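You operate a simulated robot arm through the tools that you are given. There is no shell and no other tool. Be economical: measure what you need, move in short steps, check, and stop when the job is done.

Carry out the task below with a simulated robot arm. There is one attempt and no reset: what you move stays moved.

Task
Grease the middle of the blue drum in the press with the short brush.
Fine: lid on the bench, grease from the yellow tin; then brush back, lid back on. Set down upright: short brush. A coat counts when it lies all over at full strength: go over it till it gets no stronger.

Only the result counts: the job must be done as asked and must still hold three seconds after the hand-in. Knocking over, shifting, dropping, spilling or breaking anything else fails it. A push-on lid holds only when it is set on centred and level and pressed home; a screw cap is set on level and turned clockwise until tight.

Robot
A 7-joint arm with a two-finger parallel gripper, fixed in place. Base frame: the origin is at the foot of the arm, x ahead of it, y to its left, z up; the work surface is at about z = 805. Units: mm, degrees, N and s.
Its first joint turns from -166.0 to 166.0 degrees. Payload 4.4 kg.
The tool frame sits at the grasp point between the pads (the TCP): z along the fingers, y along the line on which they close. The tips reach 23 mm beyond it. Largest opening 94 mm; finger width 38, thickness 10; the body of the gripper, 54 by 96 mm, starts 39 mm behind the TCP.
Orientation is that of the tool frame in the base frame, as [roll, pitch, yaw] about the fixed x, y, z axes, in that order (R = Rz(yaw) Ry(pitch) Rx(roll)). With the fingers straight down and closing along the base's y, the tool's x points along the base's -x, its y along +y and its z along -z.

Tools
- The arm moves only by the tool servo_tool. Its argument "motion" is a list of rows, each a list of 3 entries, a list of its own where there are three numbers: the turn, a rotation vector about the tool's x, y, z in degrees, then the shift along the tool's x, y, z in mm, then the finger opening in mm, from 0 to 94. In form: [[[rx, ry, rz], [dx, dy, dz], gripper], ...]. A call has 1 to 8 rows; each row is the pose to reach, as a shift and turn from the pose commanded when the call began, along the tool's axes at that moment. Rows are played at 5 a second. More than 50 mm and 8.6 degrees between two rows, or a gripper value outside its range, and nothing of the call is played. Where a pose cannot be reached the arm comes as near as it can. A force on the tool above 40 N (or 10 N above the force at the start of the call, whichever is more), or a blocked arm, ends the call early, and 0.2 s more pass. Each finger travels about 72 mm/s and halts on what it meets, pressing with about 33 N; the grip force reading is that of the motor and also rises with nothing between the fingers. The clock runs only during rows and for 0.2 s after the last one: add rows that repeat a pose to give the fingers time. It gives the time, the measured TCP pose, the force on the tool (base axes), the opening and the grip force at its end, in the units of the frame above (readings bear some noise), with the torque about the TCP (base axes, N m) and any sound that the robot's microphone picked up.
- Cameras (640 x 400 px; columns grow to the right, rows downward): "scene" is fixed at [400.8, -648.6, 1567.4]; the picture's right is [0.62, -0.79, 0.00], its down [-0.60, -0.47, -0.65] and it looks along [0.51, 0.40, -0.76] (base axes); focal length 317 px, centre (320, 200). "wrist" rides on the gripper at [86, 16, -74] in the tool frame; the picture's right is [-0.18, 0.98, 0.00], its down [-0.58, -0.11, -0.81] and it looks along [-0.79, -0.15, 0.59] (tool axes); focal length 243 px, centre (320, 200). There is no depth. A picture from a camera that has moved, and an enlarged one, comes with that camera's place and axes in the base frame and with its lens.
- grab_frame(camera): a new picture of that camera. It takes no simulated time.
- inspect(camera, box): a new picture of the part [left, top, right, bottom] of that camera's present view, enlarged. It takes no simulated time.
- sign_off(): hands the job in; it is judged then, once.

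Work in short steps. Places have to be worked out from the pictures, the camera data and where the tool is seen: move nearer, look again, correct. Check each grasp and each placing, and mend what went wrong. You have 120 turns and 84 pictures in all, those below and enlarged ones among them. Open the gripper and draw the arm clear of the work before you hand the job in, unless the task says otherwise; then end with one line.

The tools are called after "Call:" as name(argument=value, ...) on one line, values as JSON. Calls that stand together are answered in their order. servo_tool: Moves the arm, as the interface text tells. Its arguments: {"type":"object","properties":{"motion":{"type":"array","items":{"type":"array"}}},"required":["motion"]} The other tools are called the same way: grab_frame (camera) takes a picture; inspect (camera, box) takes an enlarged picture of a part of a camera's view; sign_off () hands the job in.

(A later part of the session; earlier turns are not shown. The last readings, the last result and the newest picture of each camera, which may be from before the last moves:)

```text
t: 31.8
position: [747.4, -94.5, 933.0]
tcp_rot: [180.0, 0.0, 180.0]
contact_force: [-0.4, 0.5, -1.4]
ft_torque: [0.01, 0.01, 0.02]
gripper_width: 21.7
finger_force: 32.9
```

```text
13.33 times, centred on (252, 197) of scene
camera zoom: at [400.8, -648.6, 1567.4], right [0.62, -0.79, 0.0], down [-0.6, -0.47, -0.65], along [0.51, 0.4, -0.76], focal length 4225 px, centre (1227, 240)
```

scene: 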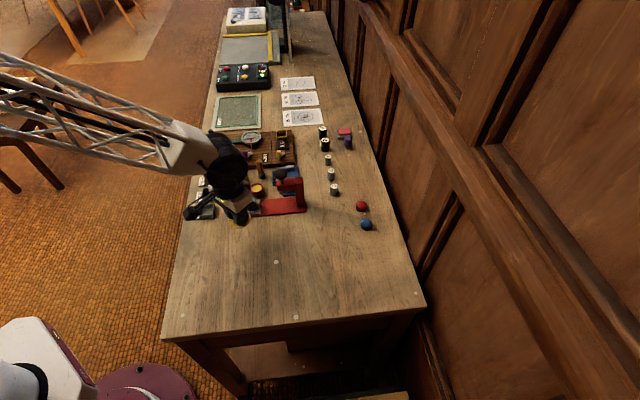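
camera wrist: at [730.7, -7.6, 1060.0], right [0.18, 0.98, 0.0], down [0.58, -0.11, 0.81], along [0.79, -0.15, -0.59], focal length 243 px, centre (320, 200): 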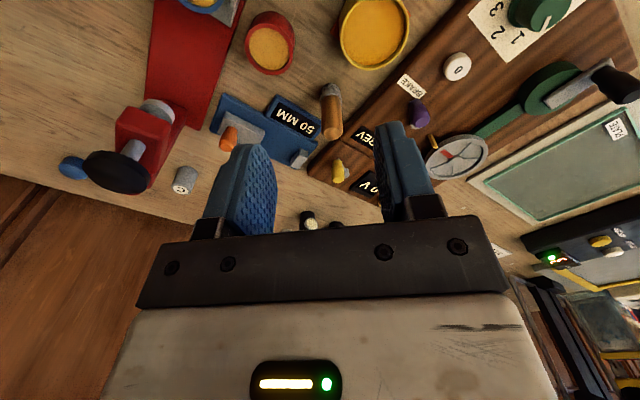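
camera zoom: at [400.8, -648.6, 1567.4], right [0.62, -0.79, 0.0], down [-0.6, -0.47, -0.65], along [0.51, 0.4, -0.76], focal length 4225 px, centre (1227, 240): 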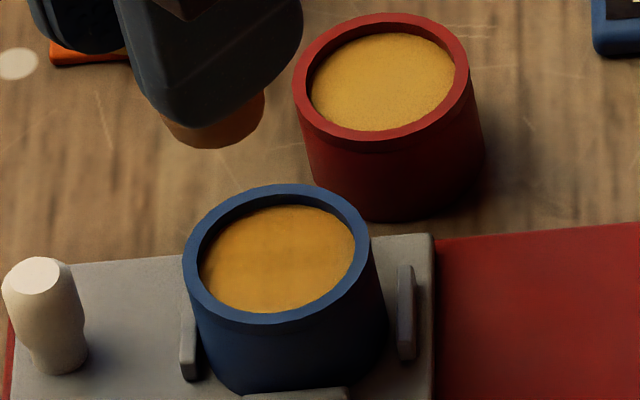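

The blue surface is already oranger than the red drum, but not at full strength yet. I make strokes toward the stop, lifting between them.

Call:
servo_tool(motion=[[[0, 0, 0], [-7.75, -5.8, 30], 0], [[0, 0, 0], [-7.75, -5.8, 45], 0], [[0, 0, 0], [-7.75, -5.8, 50], 0], [[0, 0, 0], [-4.5, -2, 50], 0], [[0, 0, 0], [-1.25, 1.8, 50], 0], [[0, 0, 0], [-1.25, 1.8, 44], 0], [[0, 0, 0], [-10.1, -2.4, 44], 0], [[0, 0, 0], [-10.1, -2.4, 50], 0]])

Call:
servo_tool(motion=[[[0, 0, 0], [2.6, 3, 0], 0], [[0, 0, 0], [5.2, 6, 0], 0], [[0, 0, 0], [5.2, 6, -6], 0], [[0, 0, 0], [6.2, -5, -6], 0], [[0, 0, 0], [6.2, -5, 0], 0], [[0, 0, 0], [8.8, -2, 0], 0], [[0, 0, 0], [11.3, 1, 0], 0], [[0, 0, 0], [11.3, 1, -6], 0]])

Call:
inspect(camera="scene", box=[220, 170, 284, 218])

```text
t: 33.6
position: [759.7, -97.7, 887.1]
tcp_rot: [180.0, 0.3, -180.0]
contact_force: [-2.3, -0.8, 27.6]
ft_torque: [0.11, -0.32, 0.01]
gripper_width: 21.5
finger_force: 32.6
```

```text
t: 35.4
position: [747.2, -96.6, 889.4]
tcp_rot: [180.0, 0.0, 179.9]
contact_force: [-0.2, 0.2, -0.7]
ft_torque: [-0.01, -0.01, -0.01]
gripper_width: 21.4
finger_force: 32.6
```

```text
8.33 times, centred on (252, 194) of scene
camera zoom: at [400.8, -648.6, 1567.4], right [0.62, -0.79, 0.0], down [-0.6, -0.47, -0.65], along [0.51, 0.4, -0.76], focal length 2641 px, centre (887, 250)
```

zoom: 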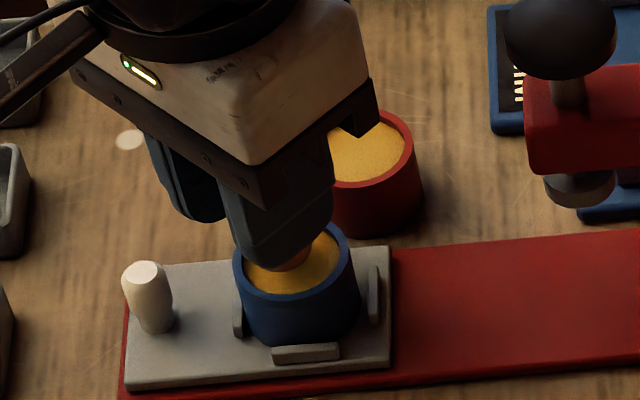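

Call:
servo_tool(motion=[[[0, 0, 0], [0, 0, -30], 0], [[0, 0, 0], [0, 0, -44], 0], [[0, 0, 0], [0, 0, -44], 0]])

Call:
inspect(camera="wrist", box=[240, 0, 400, 130])

Call:
inspect(camera="scene", box=[232, 182, 272, 212])

```text
t: 36.2
position: [747.2, -97.5, 935.1]
tcp_rot: [179.9, 0.1, -180.0]
contact_force: [0.5, 0.6, -1.2]
ft_torque: [-0.01, 0.04, 0.01]
gripper_width: 21.5
finger_force: 33.0
```

```text
3.08 times, centred on (320, 65) of wrist
camera zoom: at [660.9, -80.7, 1008.4], right [0.18, 0.98, 0.0], down [0.58, -0.11, 0.81], along [0.79, -0.15, -0.59], focal length 746 px, centre (320, 615)
```

zoom: 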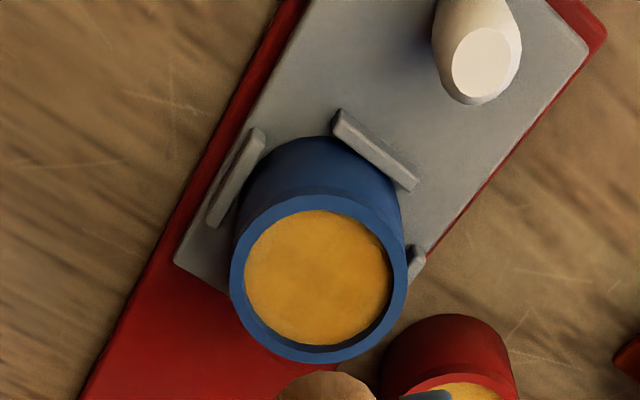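

```text
13.33 times, centred on (252, 197) of scene
camera zoom: at [400.8, -648.6, 1567.4], right [0.62, -0.79, 0.0], down [-0.6, -0.47, -0.65], along [0.51, 0.4, -0.76], focal length 4225 px, centre (1227, 240)
```

zoom: 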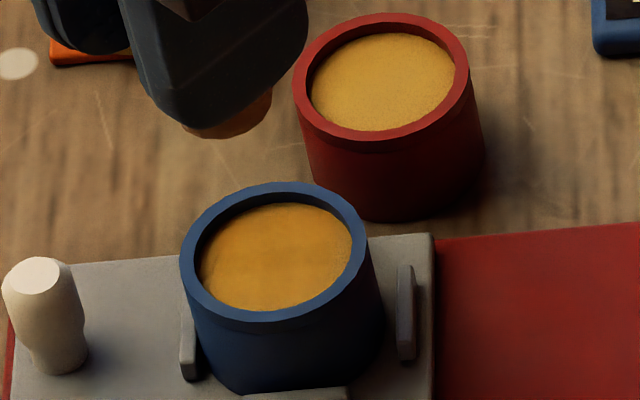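

The coat is mottled but growing. I reload the brush in the tin so the load doesn't run out.

Call:
servo_tool(motion=[[[0, 0, 0], [-18, 30, 8], 0], [[0, 0, 0], [-36, 60, 8], 0], [[0, 0, 0], [-54, 90, 8], 0], [[0, 0, 0], [-69.7, 118.4, 8], 0], [[0, 0, 0], [-69.7, 118.4, 40], 0], [[0, 0, 0], [-69.7, 118.4, 54], 0], [[0, 0, 0], [-69.7, 118.4, 58], 0], [[0, 0, 0], [-69.7, 118.4, 58], 0]])

```text
t: 38.0
position: [817.1, 23.3, 876.1]
tcp_rot: [-180.0, 0.0, -180.0]
contact_force: [0.3, 0.4, -1.7]
ft_torque: [0.02, -0.01, -0.01]
gripper_width: 21.7
finger_force: 32.6
```

Call:
servo_tool(motion=[[[0, 0, 0], [0, 0, 2], 0], [[0, 0, 0], [0, 0, 3.5], 0], [[0, 0, 0], [0, 0, 4.5], 0], [[0, 0, 0], [0, 0, 4.5], 0]])

```text
t: 39.0
position: [817.8, 23.5, 870.7]
tcp_rot: [-179.9, 0.0, -180.0]
contact_force: [-0.3, -0.1, -1.2]
ft_torque: [0.0, -0.02, 0.0]
gripper_width: 21.5
finger_force: 33.1
```

Still free; a few more small steps down.

Call:
servo_tool(motion=[[[0, 0, 0], [0, 0, 1.5], 0], [[0, 0, 0], [0, 0, 2.5], 0], [[0, 0, 0], [0, 0, 2.5], 0]])

Call:
inspect(camera="wrist", box=[220, 60, 420, 220])

```text
t: 39.8
position: [817.5, 21.8, 871.0]
tcp_rot: [179.9, 0.1, -179.9]
contact_force: [-5.5, 1.5, 16.8]
ft_torque: [0.06, 0.28, 0.0]
gripper_width: 21.3
finger_force: 32.8
```

```text
2.50 times, centred on (320, 140) of wrist
camera zoom: at [731.5, 37.9, 944.2], right [0.18, 0.98, 0.0], down [0.58, -0.11, 0.81], along [0.79, -0.15, -0.59], focal length 606 px, centre (320, 350)
```

zoom: 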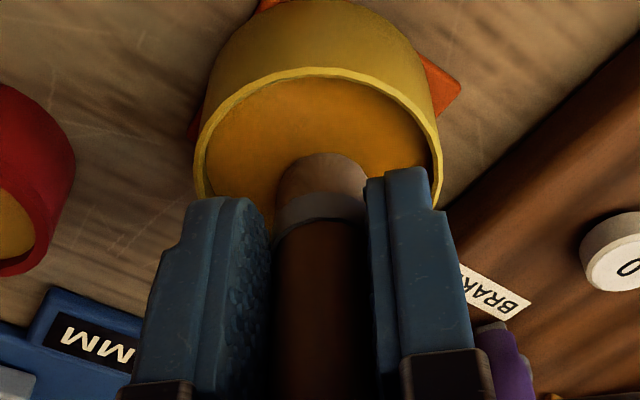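

Loaded at 17 N. I go back over the drum and land at the press-side edge of the surface.

Call:
servo_tool(motion=[[[0, 0, 0], [0, 0, -46], 0], [[0, 0, 0], [21, -39, -46], 0], [[0, 0, 0], [42, -78, -46], 0], [[0, 0, 0], [61.6, -122.2, -46], 0], [[0, 0, 0], [61.6, -122.2, -28], 0], [[0, 0, 0], [61.6, -122.2, -18], 0], [[0, 0, 0], [61.6, -122.2, -14], 0], [[0, 0, 0], [61.6, -122.2, -14], 0]])

```text
t: 41.6
position: [754.6, -100.2, 882.5]
tcp_rot: [180.0, 0.1, -180.0]
contact_force: [-4.7, -5.1, 18.9]
ft_torque: [-0.23, 0.2, 0.03]
gripper_width: 21.2
finger_force: 33.1
```

Contact 19 N. I run a pattern of strokes toward the stop and across the rail, covering centre and edges.

Call:
servo_tool(motion=[[[0, 0, 0], [1.95, 2.28, 0], 0], [[0, 0, 0], [4.55, 5.32, 0], 0], [[0, 0, 0], [6.5, 7.6, 0], 0], [[0, 0, 0], [6.5, 7.6, -5], 0], [[0, 0, 0], [3.6, -1.1, -5], 0], [[0, 0, 0], [3.6, -1.1, 0], 0], [[0, 0, 0], [0.98, 1.14, 0], 0], [[0, 0, 0], [-1.7, 3.4, 0], 0]])

Call:
servo_tool(motion=[[[0, 0, 0], [2.3, 2.7, 0], 0], [[0, 0, 0], [4.5, 5.3, 0], 0], [[0, 0, 0], [7.2, 3, 0], 0], [[0, 0, 0], [9.9, 0.8, 0], 0], [[0, 0, 0], [9.9, 0.8, -5], 0], [[0, 0, 0], [8.7, -2.9, -5], 0], [[0, 0, 0], [8.7, -2.9, 0], 0], [[0, 0, 0], [4.9, 0.4, 0], 0]])

Call:
servo_tool(motion=[[[0, 0, 0], [-3.8, 3.2, 0], 0], [[0, 0, 0], [-1.2, 4.2, 0], 0], [[0, 0, 0], [1.1, 4.3, 0], 0], [[0, 0, 0], [1.1, 4.3, -20], 0], [[0, 0, 0], [1.1, 4.3, -48], 0], [[0, 0, 0], [1.1, 4.3, -48], 0]])

Call:
inspect(camera="wrist", box=[240, 0, 400, 130])

Call:
inspect(camera="scene", box=[232, 182, 272, 212])

```text
t: 43.4
position: [756.7, -97.6, 881.4]
tcp_rot: [179.9, 0.0, -180.0]
contact_force: [-1.0, -0.3, -1.4]
ft_torque: [0.01, 0.05, 0.0]
gripper_width: 21.5
finger_force: 32.8
```

```text
t: 45.2
position: [752.2, -97.6, 882.9]
tcp_rot: [-180.0, 0.0, 180.0]
contact_force: [0.2, -0.2, -1.3]
ft_torque: [-0.02, 0.03, 0.04]
gripper_width: 21.2
finger_force: 33.1
```

```text
t: 46.6
position: [753.2, -92.0, 933.2]
tcp_rot: [-180.0, 0.0, -180.0]
contact_force: [-0.4, 0.1, -0.8]
ft_torque: [-0.01, -0.01, 0.02]
gripper_width: 21.5
finger_force: 33.0
```

```text
3.08 times, centred on (320, 65) of wrist
camera zoom: at [666.9, -76.0, 1007.5], right [0.18, 0.98, 0.0], down [0.58, -0.11, 0.81], along [0.79, -0.15, -0.59], focal length 746 px, centre (320, 615)
```

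zoom: 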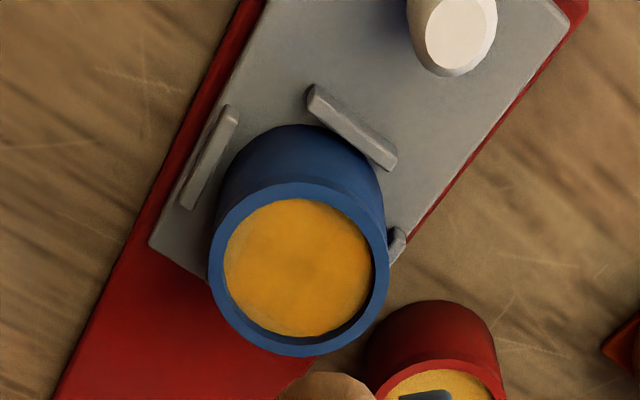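

```text
13.33 times, centred on (252, 197) of scene
camera zoom: at [400.8, -648.6, 1567.4], right [0.62, -0.79, 0.0], down [-0.6, -0.47, -0.65], along [0.51, 0.4, -0.76], focal length 4225 px, centre (1227, 240)
```

zoom: 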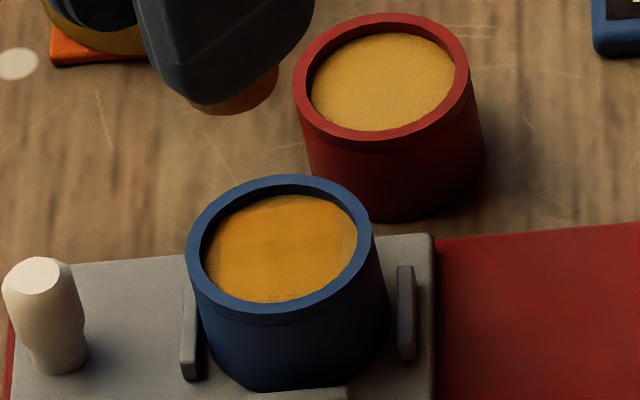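

The coat is stronger in the middle with paler edges, and my last strokes lost contact. The drum also moved about 2 mm within its lugs, away from the camera. I press a little deeper now, working the rim and stroking back toward the original position.

Call:
servo_tool(motion=[[[0, 0, 0], [-8.8, -4.3, 30], 0], [[0, 0, 0], [-8.8, -4.3, 45], 0], [[0, 0, 0], [-8.8, -4.3, 49.5], 0], [[0, 0, 0], [-8.8, -4.3, 50], 0]])

```text
t: 47.6
position: [760.5, -95.8, 884.1]
tcp_rot: [179.9, 0.2, 180.0]
contact_force: [-1.1, -3.2, 28.6]
ft_torque: [-0.06, -0.44, -0.02]
gripper_width: 21.4
finger_force: 33.1
```

28 N with the tool held 3 mm high suggests it's touching the rim, so I move inward with the stroke.

Call:
servo_tool(motion=[[[0, 0, 0], [1.5, 1.2, -1], 0], [[0, 0, 0], [3.5, 3.5, -0.5], 0], [[0, 0, 0], [5.2, 5, 0], 0], [[0, 0, 0], [7, 3.5, 0], 0], [[0, 0, 0], [9, 1.7, 0], 0], [[0, 0, 0], [10, 0, 0], 0]])

Call:
inspect(camera="wrist", box=[220, 40, 420, 200])

```text
t: 49.0
position: [748.4, -96.3, 880.1]
tcp_rot: [179.9, 0.0, -180.0]
contact_force: [0.1, 0.2, -1.2]
ft_torque: [0.01, -0.01, 0.02]
gripper_width: 21.5
finger_force: 32.6
```

```text
2.50 times, centred on (320, 120) of wrist
camera zoom: at [662.7, -80.5, 954.4], right [0.18, 0.98, 0.0], down [0.58, -0.11, 0.81], along [0.79, -0.15, -0.59], focal length 606 px, centre (320, 400)
```

zoom: 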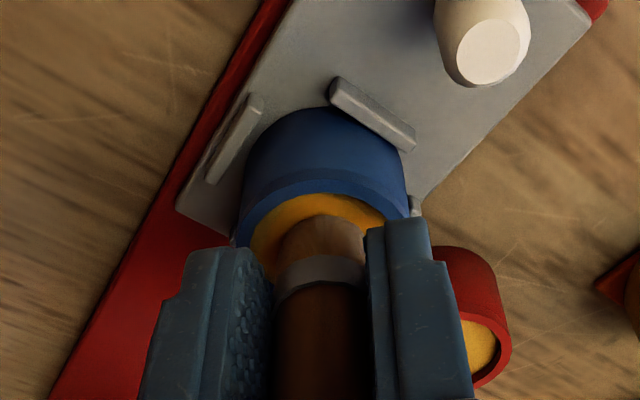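

Free again, so the rim touch pushed the brush up in the grip. I lower to contact here near the centre.

Call:
servo_tool(motion=[[[0, 0, 0], [-4, -1, 1], 0], [[0, 0, 0], [-4, -1, 2], 0], [[0, 0, 0], [-4, -1, 3], 0], [[0, 0, 0], [-4, -1, 3], 0]])

```text
t: 50.0
position: [752.1, -97.6, 878.2]
tcp_rot: [180.0, 0.1, 180.0]
contact_force: [-1.3, -0.8, 10.3]
ft_torque: [-0.02, 0.06, -0.01]
gripper_width: 21.3
finger_force: 33.2
```

Contact at z≈878, 10 N. I run short strokes of radius 4 mm or less so the rim isn't touched.

Call:
servo_tool(motion=[[[0, 0, 0], [-2.6, -3, -4], 0], [[0, 0, 0], [-2.6, -3, 0.6], 0], [[0, 0, 0], [0, 0, 0.6], 0], [[0, 0, 0], [2.9, 3.4, 0.6], 0], [[0, 0, 0], [2.9, 3.4, -4], 0], [[0, 0, 0], [-4.2, -0.3, -4], 0], [[0, 0, 0], [-4.2, -0.3, 0.6], 0], [[0, 0, 0], [-2.3, 2, 0.6], 0]])

```text
t: 51.8
position: [756.0, -95.7, 878.8]
tcp_rot: [-180.0, 0.2, -180.0]
contact_force: [0.1, -9.9, 22.2]
ft_torque: [-0.42, 0.01, -0.01]
gripper_width: 21.7
finger_force: 33.0
```

Call:
servo_tool(motion=[[[0, 0, 0], [2, 2.2, 0], 0], [[0, 0, 0], [4.2, 0.3, 0], 0], [[0, 0, 0], [6.5, -1.7, 0], 0], [[0, 0, 0], [6.5, -1.7, -4.6], 0], [[0, 0, 0], [-1.9, -2.3, -4.6], 0], [[0, 0, 0], [-1.9, -2.3, 0], 0], [[0, 0, 0], [0.3, -4.2, 0], 0], [[0, 0, 0], [2.6, -6.2, 0], 0]])

```text
t: 53.6
position: [755.0, -101.9, 877.7]
tcp_rot: [180.0, 0.2, 180.0]
contact_force: [5.9, 7.0, 21.1]
ft_torque: [0.25, -0.05, -0.01]
gripper_width: 21.5
finger_force: 32.9
```

Call:
servo_tool(motion=[[[0, 0, 0], [2, 2.2, 0], 0], [[0, 0, 0], [3.9, 4.5, 0], 0], [[0, 0, 0], [3.9, 4.5, -20], 0], [[0, 0, 0], [3.9, 4.5, -53], 0], [[0, 0, 0], [3.9, 4.5, -53], 0]])

Call:
inspect(camera="wrist", box=[240, 0, 400, 130])

Call:
inspect(camera="scene", box=[232, 182, 272, 212])

```text
t: 54.8
position: [748.8, -96.6, 927.1]
tcp_rot: [179.9, 0.0, 179.9]
contact_force: [0.3, -0.3, -0.7]
ft_torque: [-0.01, -0.02, 0.01]
gripper_width: 21.7
finger_force: 32.9
```

```text
3.08 times, centred on (320, 65) of wrist
camera zoom: at [662.8, -81.0, 1001.2], right [0.18, 0.98, 0.0], down [0.58, -0.11, 0.81], along [0.79, -0.15, -0.59], focal length 746 px, centre (320, 615)
```

zoom: 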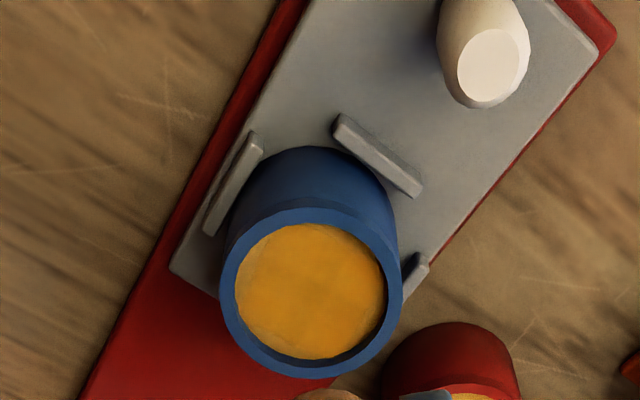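

```text
13.33 times, centred on (252, 197) of scene
camera zoom: at [400.8, -648.6, 1567.4], right [0.62, -0.79, 0.0], down [-0.6, -0.47, -0.65], along [0.51, 0.4, -0.76], focal length 4225 px, centre (1227, 240)
```

zoom: 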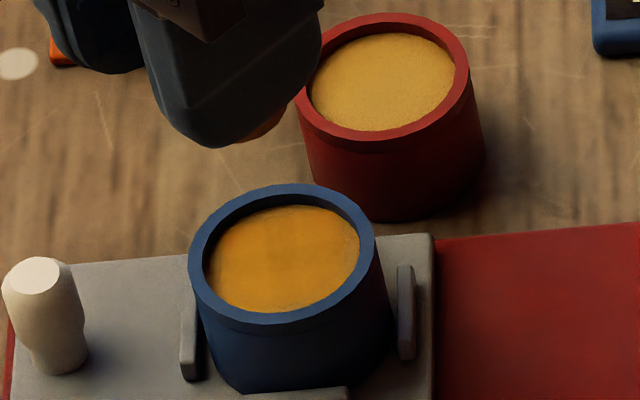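

Most of the surface is now deep orange; only a thin ring at the edge is paler. I reload and then work the ring.

Call:
servo_tool(motion=[[[0, 0, 0], [-17, 30, 8], 0], [[0, 0, 0], [-34, 60, 8], 0], [[0, 0, 0], [-51, 90, 8], 0], [[0, 0, 0], [-67.3, 119.1, 8], 0], [[0, 0, 0], [-67.3, 119.1, 40], 0], [[0, 0, 0], [-67.3, 119.1, 60], 0], [[0, 0, 0], [-67.3, 119.1, 65], 0], [[0, 0, 0], [-67.3, 119.1, 66], 0]])

```text
t: 56.6
position: [819.0, 21.1, 866.9]
tcp_rot: [179.9, 0.2, 180.0]
contact_force: [1.6, -9.7, 26.5]
ft_torque: [-0.37, 0.04, -0.02]
gripper_width: 21.8
finger_force: 33.2
```

Reloaded. Back to the drum, landing near the press-side edge of the surface.

Call:
servo_tool(motion=[[[0, 0, 0], [0, 0, -46], 0], [[0, 0, 0], [20, -41, -46], 0], [[0, 0, 0], [40, -82, -46], 0], [[0, 0, 0], [60.6, -123.9, -46], 0], [[0, 0, 0], [60.6, -123.9, -30], 0], [[0, 0, 0], [60.6, -123.9, -17], 0], [[0, 0, 0], [60.6, -123.9, -13.3], 0], [[0, 0, 0], [60.6, -123.9, -13.3], 0]])

Call:
inspect(camera="wrist", box=[220, 40, 420, 200])

Call:
inspect(camera="scene", box=[232, 182, 272, 212])

```text
t: 58.4
position: [755.5, -102.7, 877.5]
tcp_rot: [180.0, 0.2, -180.0]
contact_force: [-4.6, -5.8, 25.3]
ft_torque: [-0.19, 0.28, -0.03]
gripper_width: 21.5
finger_force: 32.5
```

```text
2.50 times, centred on (320, 120) of wrist
camera zoom: at [669.2, -86.1, 950.9], right [0.18, 0.98, 0.0], down [0.58, -0.11, 0.81], along [0.79, -0.15, -0.59], focal length 606 px, centre (320, 400)
```

zoom: 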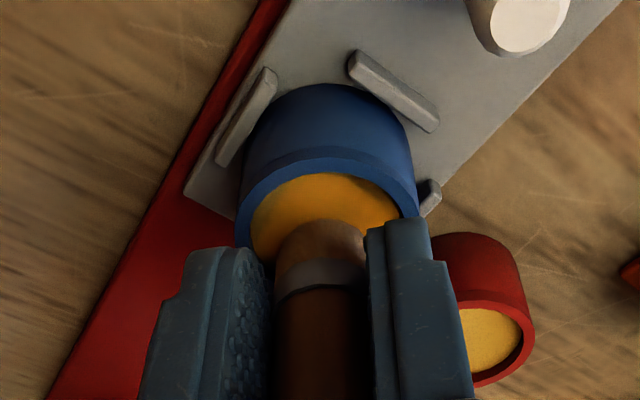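

```text
13.33 times, centred on (252, 197) of scene
camera zoom: at [400.8, -648.6, 1567.4], right [0.62, -0.79, 0.0], down [-0.6, -0.47, -0.65], along [0.51, 0.4, -0.76], focal length 4225 px, centre (1227, 240)
```

zoom: 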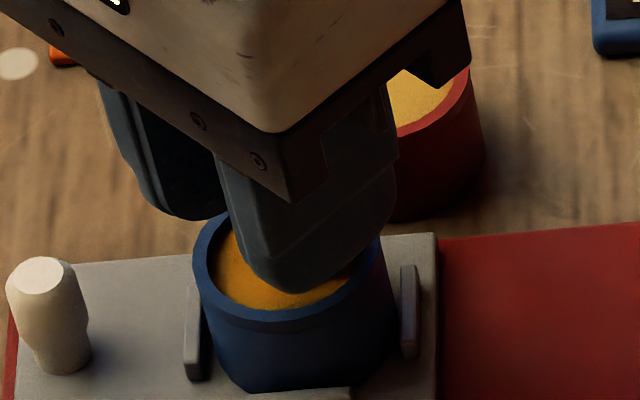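

Good landing at 25 N. I sweep the edge on the near side and around to the stop side.

Call:
servo_tool(motion=[[[0, 0, 0], [-1.9, 1.6, 0], 0], [[0, 0, 0], [0, 0, 0], 0], [[0, 0, 0], [1.9, -1.6, 0], 0], [[0, 0, 0], [5.6, -0.8, 0], 0], [[0, 0, 0], [8, 1.7, 0], 0], [[0, 0, 0], [7.7, 5.2, 0], 0], [[0, 0, 0], [6.2, 7.2, 0], 0], [[0, 0, 0], [4, 8.4, 0], 0]])

```text
t: 60.2
position: [752.2, -93.2, 877.2]
tcp_rot: [-180.0, 0.0, 180.0]
contact_force: [-4.1, -4.3, 9.6]
ft_torque: [-0.1, 0.22, 0.02]
gripper_width: 21.5
finger_force: 33.3
```

Call:
servo_tool(motion=[[[0, 0, 0], [0, 0, -5], 0], [[0, 0, 0], [-5.5, -6.5, -5], 0], [[0, 0, 0], [-5.5, -6.5, 0.4], 0], [[0, 0, 0], [-5.6, -3, 0.4], 0], [[0, 0, 0], [-3.5, -0.3, 0.4], 0], [[0, 0, 0], [0, 0, 0.4], 0], [[0, 0, 0], [2.2, -1.2, 0.4], 0], [[0, 0, 0], [2.2, -1.2, -6], 0]])

Call:
servo_tool(motion=[[[0, 0, 0], [0, 0, -20], 0], [[0, 0, 0], [0, 0, -47], 0], [[0, 0, 0], [0, 0, -47], 0]])

Call:
inspect(camera="wrist", box=[260, 20, 380, 130])

Call:
inspect(camera="scene", box=[232, 182, 272, 212])

```text
t: 62.0
position: [750.1, -94.0, 883.3]
tcp_rot: [-179.9, -0.1, -180.0]
contact_force: [-0.1, 0.1, -0.8]
ft_torque: [-0.03, -0.01, 0.03]
gripper_width: 21.7
finger_force: 33.4
```

```text
t: 62.8
position: [750.0, -95.7, 930.8]
tcp_rot: [180.0, -0.1, -179.9]
contact_force: [-0.3, -0.2, -0.4]
ft_torque: [0.02, 0.04, -0.03]
gripper_width: 21.4
finger_force: 33.0
```

```text
3.64 times, centred on (320, 75) of wrist
camera zoom: at [663.3, -79.4, 1004.5], right [0.18, 0.98, 0.0], down [0.58, -0.11, 0.81], along [0.79, -0.15, -0.59], focal length 882 px, centre (320, 654)
```

zoom: 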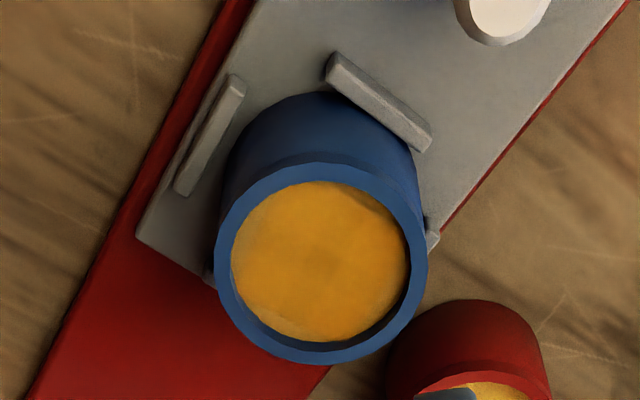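

```text
13.33 times, centred on (252, 197) of scene
camera zoom: at [400.8, -648.6, 1567.4], right [0.62, -0.79, 0.0], down [-0.6, -0.47, -0.65], along [0.51, 0.4, -0.76], focal length 4225 px, centre (1227, 240)
```

zoom: 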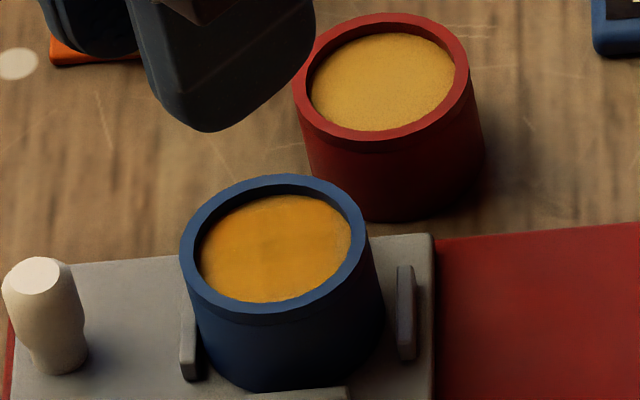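

Small pale patches remain at the two ends along the rail direction. I do a targeted pass there and across the middle.

Call:
servo_tool(motion=[[[0, 0, 0], [-6.9, -4.5, 35], 0], [[0, 0, 0], [-6.9, -4.5, 48], 0], [[0, 0, 0], [-6.9, -4.5, 53.6], 0], [[0, 0, 0], [-9.2, -2.5, 53.6], 0], [[0, 0, 0], [-6.9, -4.5, 53.6], 0], [[0, 0, 0], [-4.7, -6.4, 53.6], 0], [[0, 0, 0], [-2.2, -2, 53.6], 0], [[0, 0, 0], [-0.1, 3.5, 53.6], 0]])

Call:
servo_tool(motion=[[[0, 0, 0], [-2.3, 2, 0], 0], [[0, 0, 0], [0, 0, 0], 0], [[0, 0, 0], [2.3, -2, 0], 0], [[0, 0, 0], [0, 0, 0], 0], [[0, 0, 0], [0, 0, -5], 0], [[0, 0, 0], [-5.2, -2, -5], 0], [[0, 0, 0], [-5.2, -2, 0.3], 0], [[0, 0, 0], [-4, -5, 0.3], 0]])

```text
t: 64.6
position: [750.3, -90.5, 876.1]
tcp_rot: [-179.9, -0.1, -179.9]
contact_force: [0.6, -0.6, -1.3]
ft_torque: [-0.02, 0.01, -0.01]
gripper_width: 21.5
finger_force: 32.7
```

```text
t: 66.4
position: [756.4, -96.8, 876.0]
tcp_rot: [179.9, 0.3, -179.9]
contact_force: [4.7, 4.8, 16.4]
ft_torque: [0.21, -0.54, 0.1]
gripper_width: 21.4
finger_force: 33.1
```

Call:
servo_tool(motion=[[[0, 0, 0], [1.7, 2, 0.8], 0], [[0, 0, 0], [3.2, 4, 1], 0], [[0, 0, 0], [1, 5.8, 1.2], 0], [[0, 0, 0], [3.2, 4, 1.2], 0], [[0, 0, 0], [5.5, 2.1, 1.2], 0], [[0, 0, 0], [3.2, 4, 1.2], 0], [[0, 0, 0], [3.2, 4, -5], 0], [[0, 0, 0], [3.2, 4, -50], 0]])

Call:
grab_frame(camera="wrist")

Call:
inspect(camera="wrist", box=[270, 30, 370, 120])

Call:
inspect(camera="scene", box=[232, 182, 272, 212])

```text
t: 68.2
position: [751.9, -90.5, 924.9]
tcp_rot: [-180.0, -0.1, -179.9]
contact_force: [-0.8, 0.3, -1.6]
ft_torque: [0.0, -0.06, 0.0]
gripper_width: 21.4
finger_force: 33.3
```

```text
29 pictures are left
camera wrist: at [665.6, -74.9, 998.8], right [0.18, 0.98, 0.0], down [0.58, -0.11, 0.81], along [0.79, -0.15, -0.59], focal length 243 px, centre (320, 200)
```

wrist: 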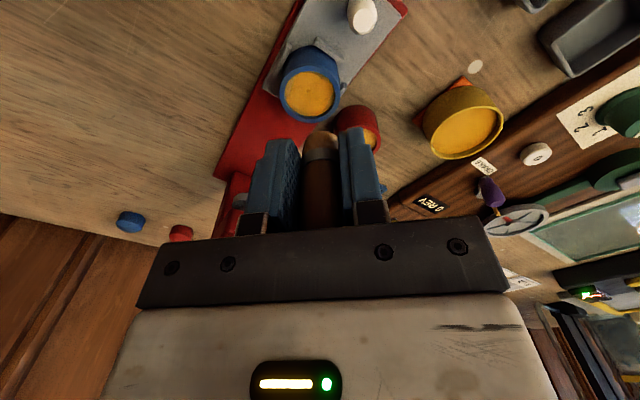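

```text
4.44 times, centred on (320, 75) of wrist
camera zoom: at [665.6, -74.9, 998.8], right [0.18, 0.98, 0.0], down [0.58, -0.11, 0.81], along [0.79, -0.15, -0.59], focal length 1078 px, centre (320, 756)
```

zoom: 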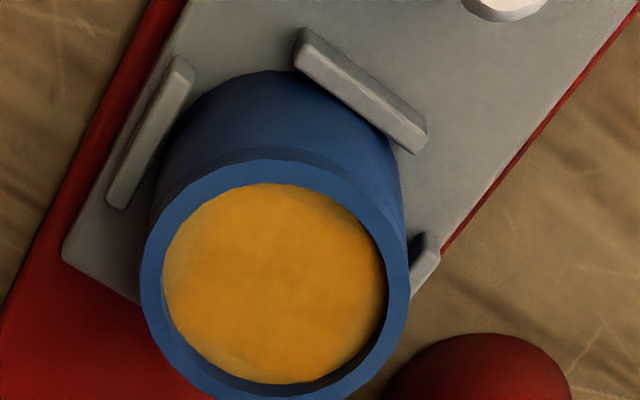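

```text
13.33 times, centred on (252, 197) of scene
camera zoom: at [400.8, -648.6, 1567.4], right [0.62, -0.79, 0.0], down [-0.6, -0.47, -0.65], along [0.51, 0.4, -0.76], focal length 4225 px, centre (1227, 240)
```

zoom: 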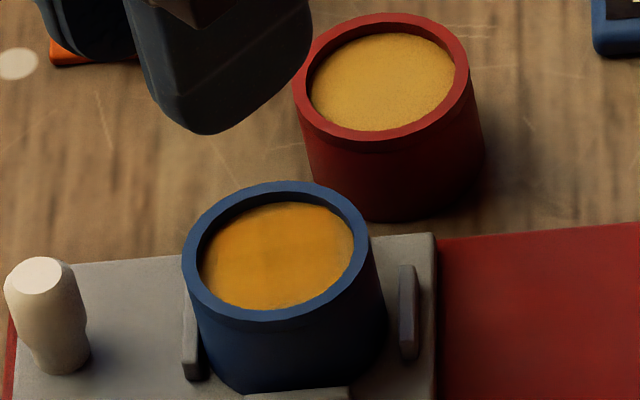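

Coat is near uniform but a thin pale ring remains on the far and side edges. I reload and then work those edges.

Call:
servo_tool(motion=[[[0, 0, 0], [-17, 29, 0], 0], [[0, 0, 0], [-34, 58, 0], 0], [[0, 0, 0], [-50, 87, 0], 0], [[0, 0, 0], [-65.9, 114.2, 0], 0], [[0, 0, 0], [-65.9, 114.2, 36], 0], [[0, 0, 0], [-65.9, 114.2, 58], 0], [[0, 0, 0], [-65.9, 114.2, 63], 0], [[0, 0, 0], [-65.9, 114.2, 64], 0]])

```text
t: 70.0
position: [815.6, 21.5, 862.4]
tcp_rot: [179.9, 0.1, 179.9]
contact_force: [-7.0, -1.6, 22.9]
ft_torque: [-0.08, 0.29, 0.01]
gripper_width: 21.7
finger_force: 33.3
```

Call:
servo_tool(motion=[[[0, 0, 0], [0, 0, -46], 0], [[0, 0, 0], [20, -41, -46], 0], [[0, 0, 0], [40, -82, -46], 0], [[0, 0, 0], [60.3, -122.7, -46], 0], [[0, 0, 0], [60.3, -122.7, -30], 0], [[0, 0, 0], [60.3, -122.7, -17], 0], [[0, 0, 0], [60.3, -122.7, -13], 0], [[0, 0, 0], [60.3, -122.7, -13], 0]])

```text
t: 71.8
position: [756.3, -101.6, 877.0]
tcp_rot: [180.0, 0.2, -179.9]
contact_force: [-5.6, -3.9, 30.6]
ft_torque: [-0.41, -0.3, -0.06]
gripper_width: 21.5
finger_force: 33.2
```

Call:
servo_tool(motion=[[[0, 0, 0], [-1.9, 2.3, 0], 0], [[0, 0, 0], [-2.6, 6.2, 0.2], 0], [[0, 0, 0], [-2, 8.3, 0.4], 0], [[0, 0, 0], [0.6, 10, 0.6], 0], [[0, 0, 0], [4.9, 10.3, 0.6], 0], [[0, 0, 0], [7.8, 9.1, 0.6], 0], [[0, 0, 0], [9.4, 6.4, 0.6], 0], [[0, 0, 0], [10.4, 2.9, 0.6], 0]])

```text
t: 72.2
position: [759.8, -98.7, 877.2]
tcp_rot: [179.9, 0.1, -180.0]
contact_force: [-1.1, -1.3, 4.8]
ft_torque: [-0.1, -0.05, -0.05]
gripper_width: 21.5
finger_force: 33.0
stopped in row 2: the force on the tool passed its limit at 42 N (the readings are from after the stop); the commanded pose is now the measured one
```

The wall contact stopped the stroke. I lift to check the state.

Call:
servo_tool(motion=[[[0, 0, 0], [0, 0, -8], 0], [[0, 0, 0], [6, 2, -40], 0], [[0, 0, 0], [10, 2, -50], 0], [[0, 0, 0], [10, 2, -50], 0]])

Call:
inspect(camera="wrist", box=[260, 30, 380, 150])

Call:
inspect(camera="scene", box=[232, 182, 272, 212])

```text
t: 73.2
position: [747.7, -99.0, 927.7]
tcp_rot: [-179.9, 0.2, 180.0]
contact_force: [-0.8, -0.1, 0.0]
ft_torque: [-0.05, -0.02, -0.03]
gripper_width: 21.4
finger_force: 33.0
```

```text
3.33 times, centred on (320, 90) of wrist
camera zoom: at [661.6, -82.6, 1000.5], right [0.18, 0.98, 0.0], down [0.58, -0.11, 0.81], along [0.79, -0.15, -0.59], focal length 809 px, centre (320, 567)
```

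zoom: 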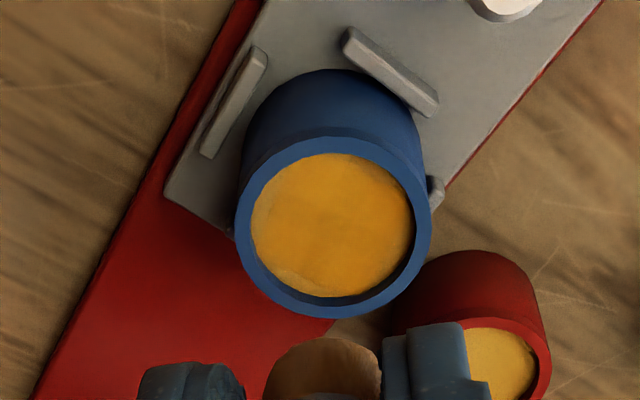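

```text
13.33 times, centred on (252, 197) of scene
camera zoom: at [400.8, -648.6, 1567.4], right [0.62, -0.79, 0.0], down [-0.6, -0.47, -0.65], along [0.51, 0.4, -0.76], focal length 4225 px, centre (1227, 240)
```

zoom: 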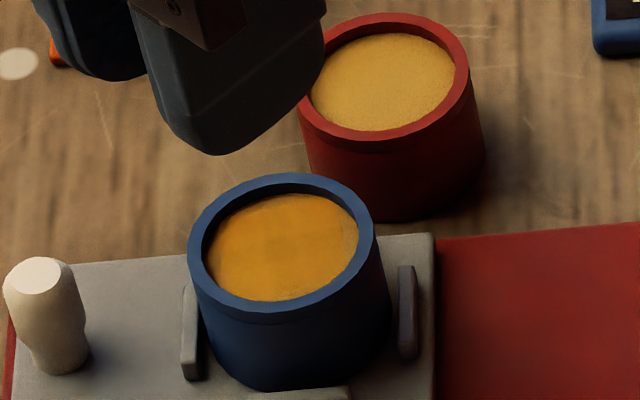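

Pale remains mainly on the press-side (+d) edge. Measured from this view, the drum centre is 6.6 mm in x and 1.5 mm in y from the tool, so I land 5 mm to the press side of it.

Call:
servo_tool(motion=[[[0, 0, 0], [-10, -2.4, 30], 0], [[0, 0, 0], [-10, -2.4, 46], 0], [[0, 0, 0], [-10, -2.4, 50], 0], [[0, 0, 0], [-10, -2.4, 51], 0], [[0, 0, 0], [-10, -2.4, 51], 0]])

```text
t: 74.5
position: [759.3, -102.3, 877.4]
tcp_rot: [-180.0, 0.2, -180.0]
contact_force: [-1.5, -0.2, 6.2]
ft_torque: [-0.11, -0.07, -0.03]
gripper_width: 21.5
finger_force: 32.7
```

Light contact of 6 N. I make light strokes along the press-side edge.

Call:
servo_tool(motion=[[[0, 0, 0], [-1.8, 1.5, 0.3], 0], [[0, 0, 0], [0, 0, 0.4], 0], [[0, 0, 0], [1.8, -1.5, 0.4], 0], [[0, 0, 0], [3.4, -2.2, 0.4], 0], [[0, 0, 0], [1.8, -1.5, 0.5], 0], [[0, 0, 0], [0, 0, 0.5], 0], [[0, 0, 0], [-1.8, 1.5, 0.5], 0], [[0, 0, 0], [0, 0, 0.5], 0]])

```text
t: 75.8
position: [757.5, -103.0, 877.6]
tcp_rot: [-179.9, 0.2, -179.9]
contact_force: [0.1, -0.9, 4.6]
ft_torque: [-0.09, -0.09, 0.01]
gripper_width: 21.6
finger_force: 32.9
stopped in row 6: the force on the tool passed its limit at 43 N (the readings are from after the stop); the commanded pose is now the measured one
```

Call:
servo_tool(motion=[[[0, 0, 0], [1.6, 1.9, 0.6], 0], [[0, 0, 0], [3.3, 3.8, 0.8], 0], [[0, 0, 0], [5, 5.7, 0.8], 0], [[0, 0, 0], [6.8, 8, 0.8], 0], [[0, 0, 0], [6.8, 8, -20], 0], [[0, 0, 0], [6.8, 8, -50], 0], [[0, 0, 0], [6.8, 8, -50], 0]])

Call:
inspect(camera="wrist", box=[270, 30, 370, 120])

Call:
inspect(camera="scene", box=[232, 182, 272, 212])

```text
t: 77.3
position: [750.0, -94.8, 925.2]
tcp_rot: [-179.9, 0.3, -179.9]
contact_force: [-0.8, 0.1, -0.9]
ft_torque: [-0.02, 0.02, 0.01]
gripper_width: 21.5
finger_force: 33.3
```

```text
4.44 times, centred on (320, 75) of wrist
camera zoom: at [663.9, -77.8, 998.2], right [0.18, 0.98, 0.0], down [0.58, -0.11, 0.81], along [0.8, -0.15, -0.59], focal length 1078 px, centre (320, 756)
```

zoom: 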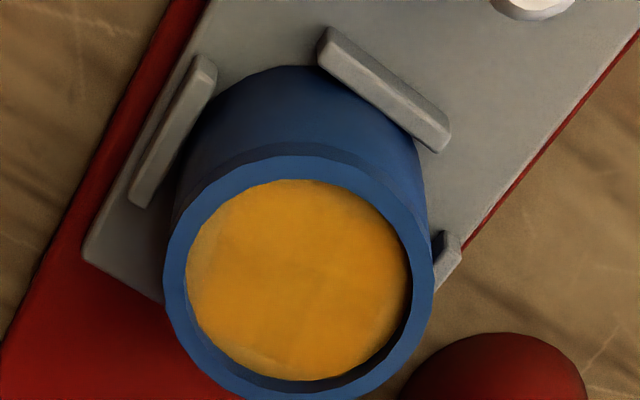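

```text
13.33 times, centred on (252, 197) of scene
camera zoom: at [400.8, -648.6, 1567.4], right [0.62, -0.79, 0.0], down [-0.6, -0.47, -0.65], along [0.51, 0.4, -0.76], focal length 4225 px, centre (1227, 240)
```

zoom: 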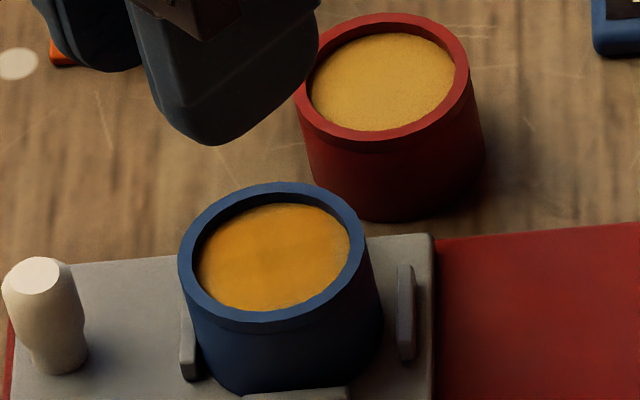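

Remaining pale slivers lie on the +x, +y and -y edges. I press straight down (dabs) near each edge, avoiding lateral drag; first +x.

Call:
servo_tool(motion=[[[0, 0.25, 0], [-6.7, -2.7, 30], 0], [[0, 0.25, 0], [-6.7, -2.7, 46], 0], [[0, 0.25, 0], [-6.7, -2.7, 50], 0], [[0, 0.25, 0], [-6.7, -2.7, 50.8], 0], [[0, 0.25, 0], [-6.7, -2.7, 50.8], 0]])

```text
t: 78.5
position: [758.0, -97.6, 877.8]
tcp_rot: [-179.8, 0.0, -179.9]
contact_force: [3.0, 2.2, 12.2]
ft_torque: [0.04, -0.24, 0.01]
gripper_width: 21.6
finger_force: 32.5
```

Call:
servo_tool(motion=[[[0, 0, 0], [0, 0, 0.6], 0], [[0, 0, 0], [0, 1.5, 0.6], 0], [[0, 0, 0], [0, 0, -4], 0], [[0, 0, 0], [1.5, -3.7, -4], 0], [[0, 0, 0], [1.5, -3.7, 0.6], 0], [[0, 0, 0], [1.5, -3.7, -4], 0], [[0, 0, 0], [5.2, -5.2, -4], 0], [[0, 0, 0], [5.2, -5.2, 0.6], 0]])

Call:
servo_tool(motion=[[[0, 0, 0], [1, 0, 0.3], 0], [[0, 0, 0], [0, 0, -5], 0], [[0, 0, 0], [0, 10.4, -5], 0], [[0, 0, 0], [0, 10.4, 0.4], 0], [[0, 0, 0], [-1.5, 10, 0.4], 0], [[0, 0, 0], [-1.5, 10, -5], 0], [[0, 0, 0], [-3.7, 8.9, -5], 0], [[0, 0, 0], [-3.7, 8.9, 0.4], 0]])

```text
t: 80.3
position: [752.1, -102.9, 875.5]
tcp_rot: [-179.9, -0.1, -179.9]
contact_force: [0.1, 0.4, -0.3]
ft_torque: [-0.02, 0.02, 0.0]
gripper_width: 21.6
finger_force: 32.9
```

```text
t: 82.2
position: [756.8, -92.6, 877.2]
tcp_rot: [-179.9, 0.2, -180.0]
contact_force: [-2.1, -1.0, 22.5]
ft_torque: [0.21, -0.17, 0.02]
gripper_width: 21.3
finger_force: 32.2
```

The true surface contact seems to be near z 875; the +x dabs partly touched the wall. I do a firm pass at that height within 4 mm radius.

Call:
servo_tool(motion=[[[0, 0, 0], [2, -2, 0.5], 0], [[0, 0, 0], [3.7, -3.7, 1.2], 0], [[0, 0, 0], [6.3, -0.7, 1.2], 0], [[0, 0, 0], [4, 1.3, 1.2], 0], [[0, 0, 0], [8.6, -2.6, 1.2], 0], [[0, 0, 0], [8.6, -2.6, -4], 0], [[0, 0, 0], [3.3, -8, -4], 0], [[0, 0, 0], [3.3, -8, 1.2], 0]])

Call:
servo_tool(motion=[[[0, 0, 0], [-1.9, 1.6, 0], 0], [[0, 0, 0], [-3.8, 3.2, 0], 0], [[0, 0, 0], [-1.4, 6.1, 0], 0], [[0, 0, 0], [1.1, 8.9, 0], 0], [[0, 0, 0], [3, 7.3, 0], 0]])

```text
t: 82.7
position: [754.7, -95.9, 877.8]
tcp_rot: [-179.9, 0.4, 180.0]
contact_force: [0.1, -0.3, 6.1]
ft_torque: [0.07, -0.04, 0.0]
gripper_width: 21.7
finger_force: 33.1
stopped in row 2: the force on the tool passed its limit at 42 N (the readings are from after the stop); the commanded pose is now the measured one
```

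```text
t: 83.9
position: [752.2, -88.4, 878.3]
tcp_rot: [-179.9, 0.4, -180.0]
contact_force: [1.1, -3.4, 16.4]
ft_torque: [-0.05, -0.29, -0.04]
gripper_width: 21.5
finger_force: 33.2
```

Readings are inconsistent, so I look before doing more.

Call:
servo_tool(motion=[[[0, 0, 0], [0, 0, -8], 0], [[0, 0.35, 0], [0, 0, -40], 0], [[0, 0.35, 0], [0, 0, -48], 0], [[0, 0.35, 0], [0, 0, -48], 0]])

Call:
inspect(camera="wrist", box=[230, 20, 410, 220])

Call:
inspect(camera="scene", box=[232, 182, 272, 212])

```text
t: 84.9
position: [750.4, -88.4, 925.1]
tcp_rot: [-179.9, -0.2, 180.0]
contact_force: [1.1, 0.0, -1.0]
ft_torque: [0.01, 0.01, 0.04]
gripper_width: 21.5
finger_force: 32.8
```

```text
2.00 times, centred on (320, 120) of wrist
camera zoom: at [663.7, -71.2, 999.4], right [0.18, 0.98, 0.0], down [0.58, -0.11, 0.81], along [0.79, -0.15, -0.59], focal length 485 px, centre (320, 360)
```

zoom: 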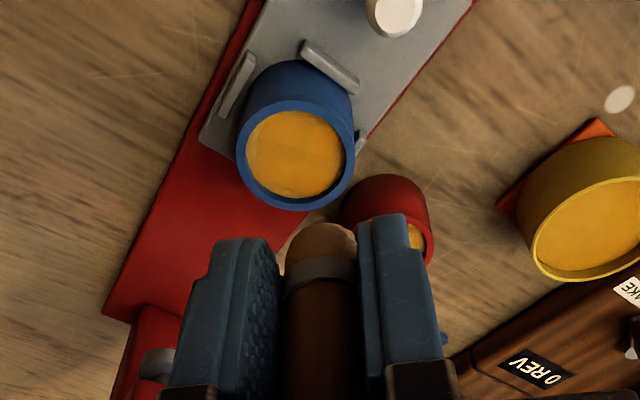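

```text
13.33 times, centred on (252, 197) of scene
camera zoom: at [400.8, -648.6, 1567.4], right [0.62, -0.79, 0.0], down [-0.6, -0.47, -0.65], along [0.51, 0.4, -0.76], focal length 4225 px, centre (1227, 240)
```

zoom: 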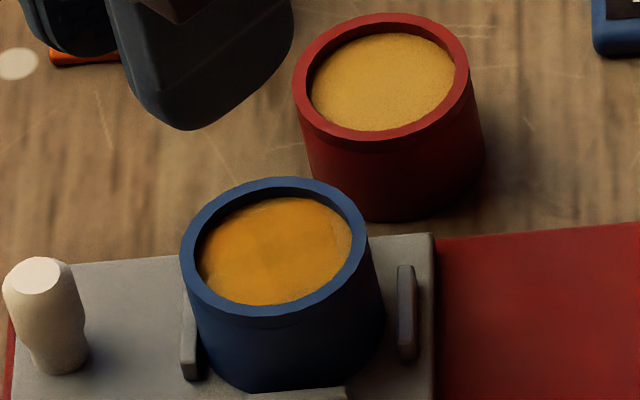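

The tray is in place, but the brush seems to have slipped up and tilted in the grip, with its tip swung toward +x. I zoom in to measure the tilt.

Call:
inspect(camera="wrist", box=[280, 115, 360, 215])

```text
4.00 times, centred on (320, 165) of wrist
camera zoom: at [663.7, -71.2, 999.4], right [0.18, 0.98, 0.0], down [0.58, -0.11, 0.81], along [0.79, -0.15, -0.59], focal length 970 px, centre (320, 340)
```

zoom: 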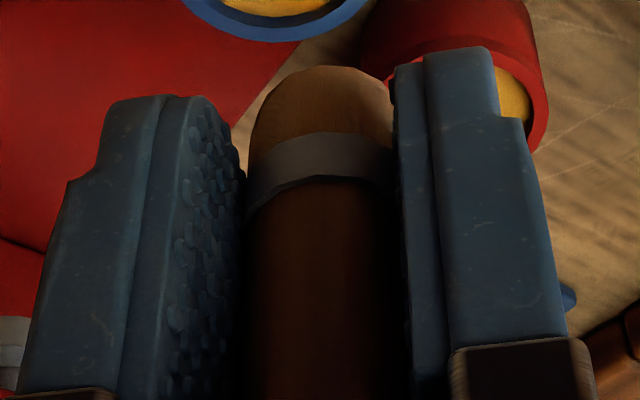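

The fit says the brush slid about 11 mm up and about 6 mm toward +x between the pads, with no tilt. That explains the wall hits, so I correct for it and land at the true drum centre.

Call:
servo_tool(motion=[[[0, 0, 0], [2.5, -9.2, 30], 0], [[0, 0, 0], [2.5, -9.2, 44], 0], [[0, 0, 0], [2.5, -9.2, 47], 0], [[0, 0, 0], [2.5, -9.2, 48], 0], [[0, 0, 0], [2.5, -9.2, 49], 0]])

Call:
inspect(camera="wrist", box=[240, 60, 400, 200])

```text
t: 86.1
position: [749.3, -97.1, 877.9]
tcp_rot: [-179.9, 0.0, 179.9]
contact_force: [0.4, -0.7, -2.0]
ft_torque: [-0.01, -0.03, -0.01]
gripper_width: 21.8
finger_force: 32.7
```

```text
2.86 times, centred on (320, 130) of wrist
camera zoom: at [662.7, -80.8, 950.9], right [0.18, 0.98, 0.0], down [0.58, -0.11, 0.81], along [0.79, -0.15, -0.59], focal length 693 px, centre (320, 400)
```

zoom: 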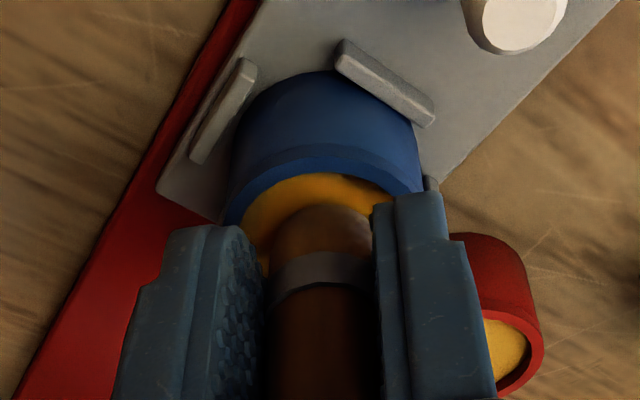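

Call:
servo_tool(motion=[[[0, 0, 0], [0, 0, 1], 0], [[0, 0, 0], [0, 0, 2], 0], [[0, 0, 0], [0, 0, 2.8], 0], [[0, 0, 0], [0, 0, 2.8], 0]])

```text
t: 87.1
position: [749.1, -98.7, 873.4]
tcp_rot: [-179.9, 0.0, 180.0]
contact_force: [-1.1, -2.6, 8.6]
ft_torque: [-0.05, 0.08, -0.01]
gripper_width: 21.8
finger_force: 32.1
```

Contact at z≈874 on the real surface, 9 N. I repeat the edge pattern from this corrected centre.

Call:
servo_tool(motion=[[[0, 0, 0], [-2.9, -3.4, -4], 0], [[0, 0, 0], [-2.9, -3.4, 0.8], 0], [[0, 0, 0], [-4.6, -1.8, 0.8], 0], [[0, 0, 0], [-1, -5, 0.8], 0], [[0, 0, 0], [3, -3.9, 0.8], 0], [[0, 0, 0], [4.8, -0.8, 0.8], 0], [[0, 0, 0], [4.4, 2.1, 0.8], 0], [[0, 0, 0], [3.2, 3.8, 0.8], 0]])

```text
t: 88.9
position: [745.9, -94.3, 874.5]
tcp_rot: [-179.9, 0.0, 180.0]
contact_force: [-6.9, -12.2, 26.7]
ft_torque: [-0.44, 0.29, 0.04]
gripper_width: 21.7
finger_force: 32.8
```

Call:
servo_tool(motion=[[[0, 0, 0], [-2.2, 1.8, 0], 0], [[0, 0, 0], [-2.2, 1.8, -5], 0], [[0, 0, 0], [-7.3, -4.1, -5], 0], [[0, 0, 0], [-7.3, -4.1, 0], 0], [[0, 0, 0], [-6.8, -0.6, 0], 0], [[0, 0, 0], [-4.3, 1.1, 0], 0], [[0, 0, 0], [-1.5, -0.6, 0], 0], [[0, 0, 0], [0.5, 0.6, -6], 0]])

Call:
servo_tool(motion=[[[0, 0, 0], [0, 0, -25], 0], [[0, 0, 0], [0, 0, -48], 0], [[0, 0, 0], [0, 0, -48], 0]])

Call:
inspect(camera="wrist", box=[260, 20, 380, 140])

Call:
inspect(camera="scene", box=[232, 182, 272, 212])

```text
t: 90.7
position: [743.9, -93.0, 877.1]
tcp_rot: [-179.8, -0.2, 179.9]
contact_force: [-0.7, -0.1, -0.7]
ft_torque: [-0.01, 0.02, 0.0]
gripper_width: 21.3
finger_force: 32.6
```

```text
t: 91.5
position: [743.0, -94.4, 925.6]
tcp_rot: [-180.0, -0.1, -179.9]
contact_force: [0.2, -0.7, -0.2]
ft_torque: [0.01, 0.0, 0.01]
gripper_width: 21.4
finger_force: 33.1
```

```text
3.33 times, centred on (320, 80) of wrist
camera zoom: at [656.7, -77.1, 999.8], right [0.18, 0.98, 0.0], down [0.58, -0.11, 0.81], along [0.79, -0.15, -0.59], focal length 809 px, centre (320, 600)
```

zoom: 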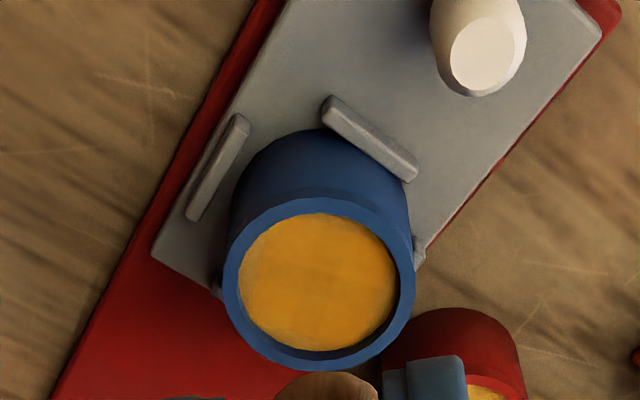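

```text
13.33 times, centred on (252, 197) of scene
camera zoom: at [400.8, -648.6, 1567.4], right [0.62, -0.79, 0.0], down [-0.6, -0.47, -0.65], along [0.51, 0.4, -0.76], focal length 4225 px, centre (1227, 240)
```

zoom: 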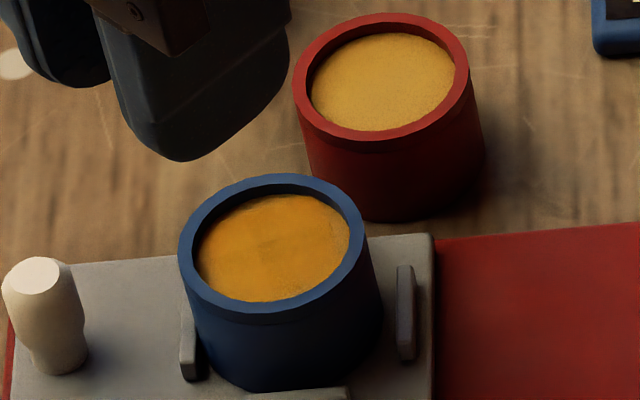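

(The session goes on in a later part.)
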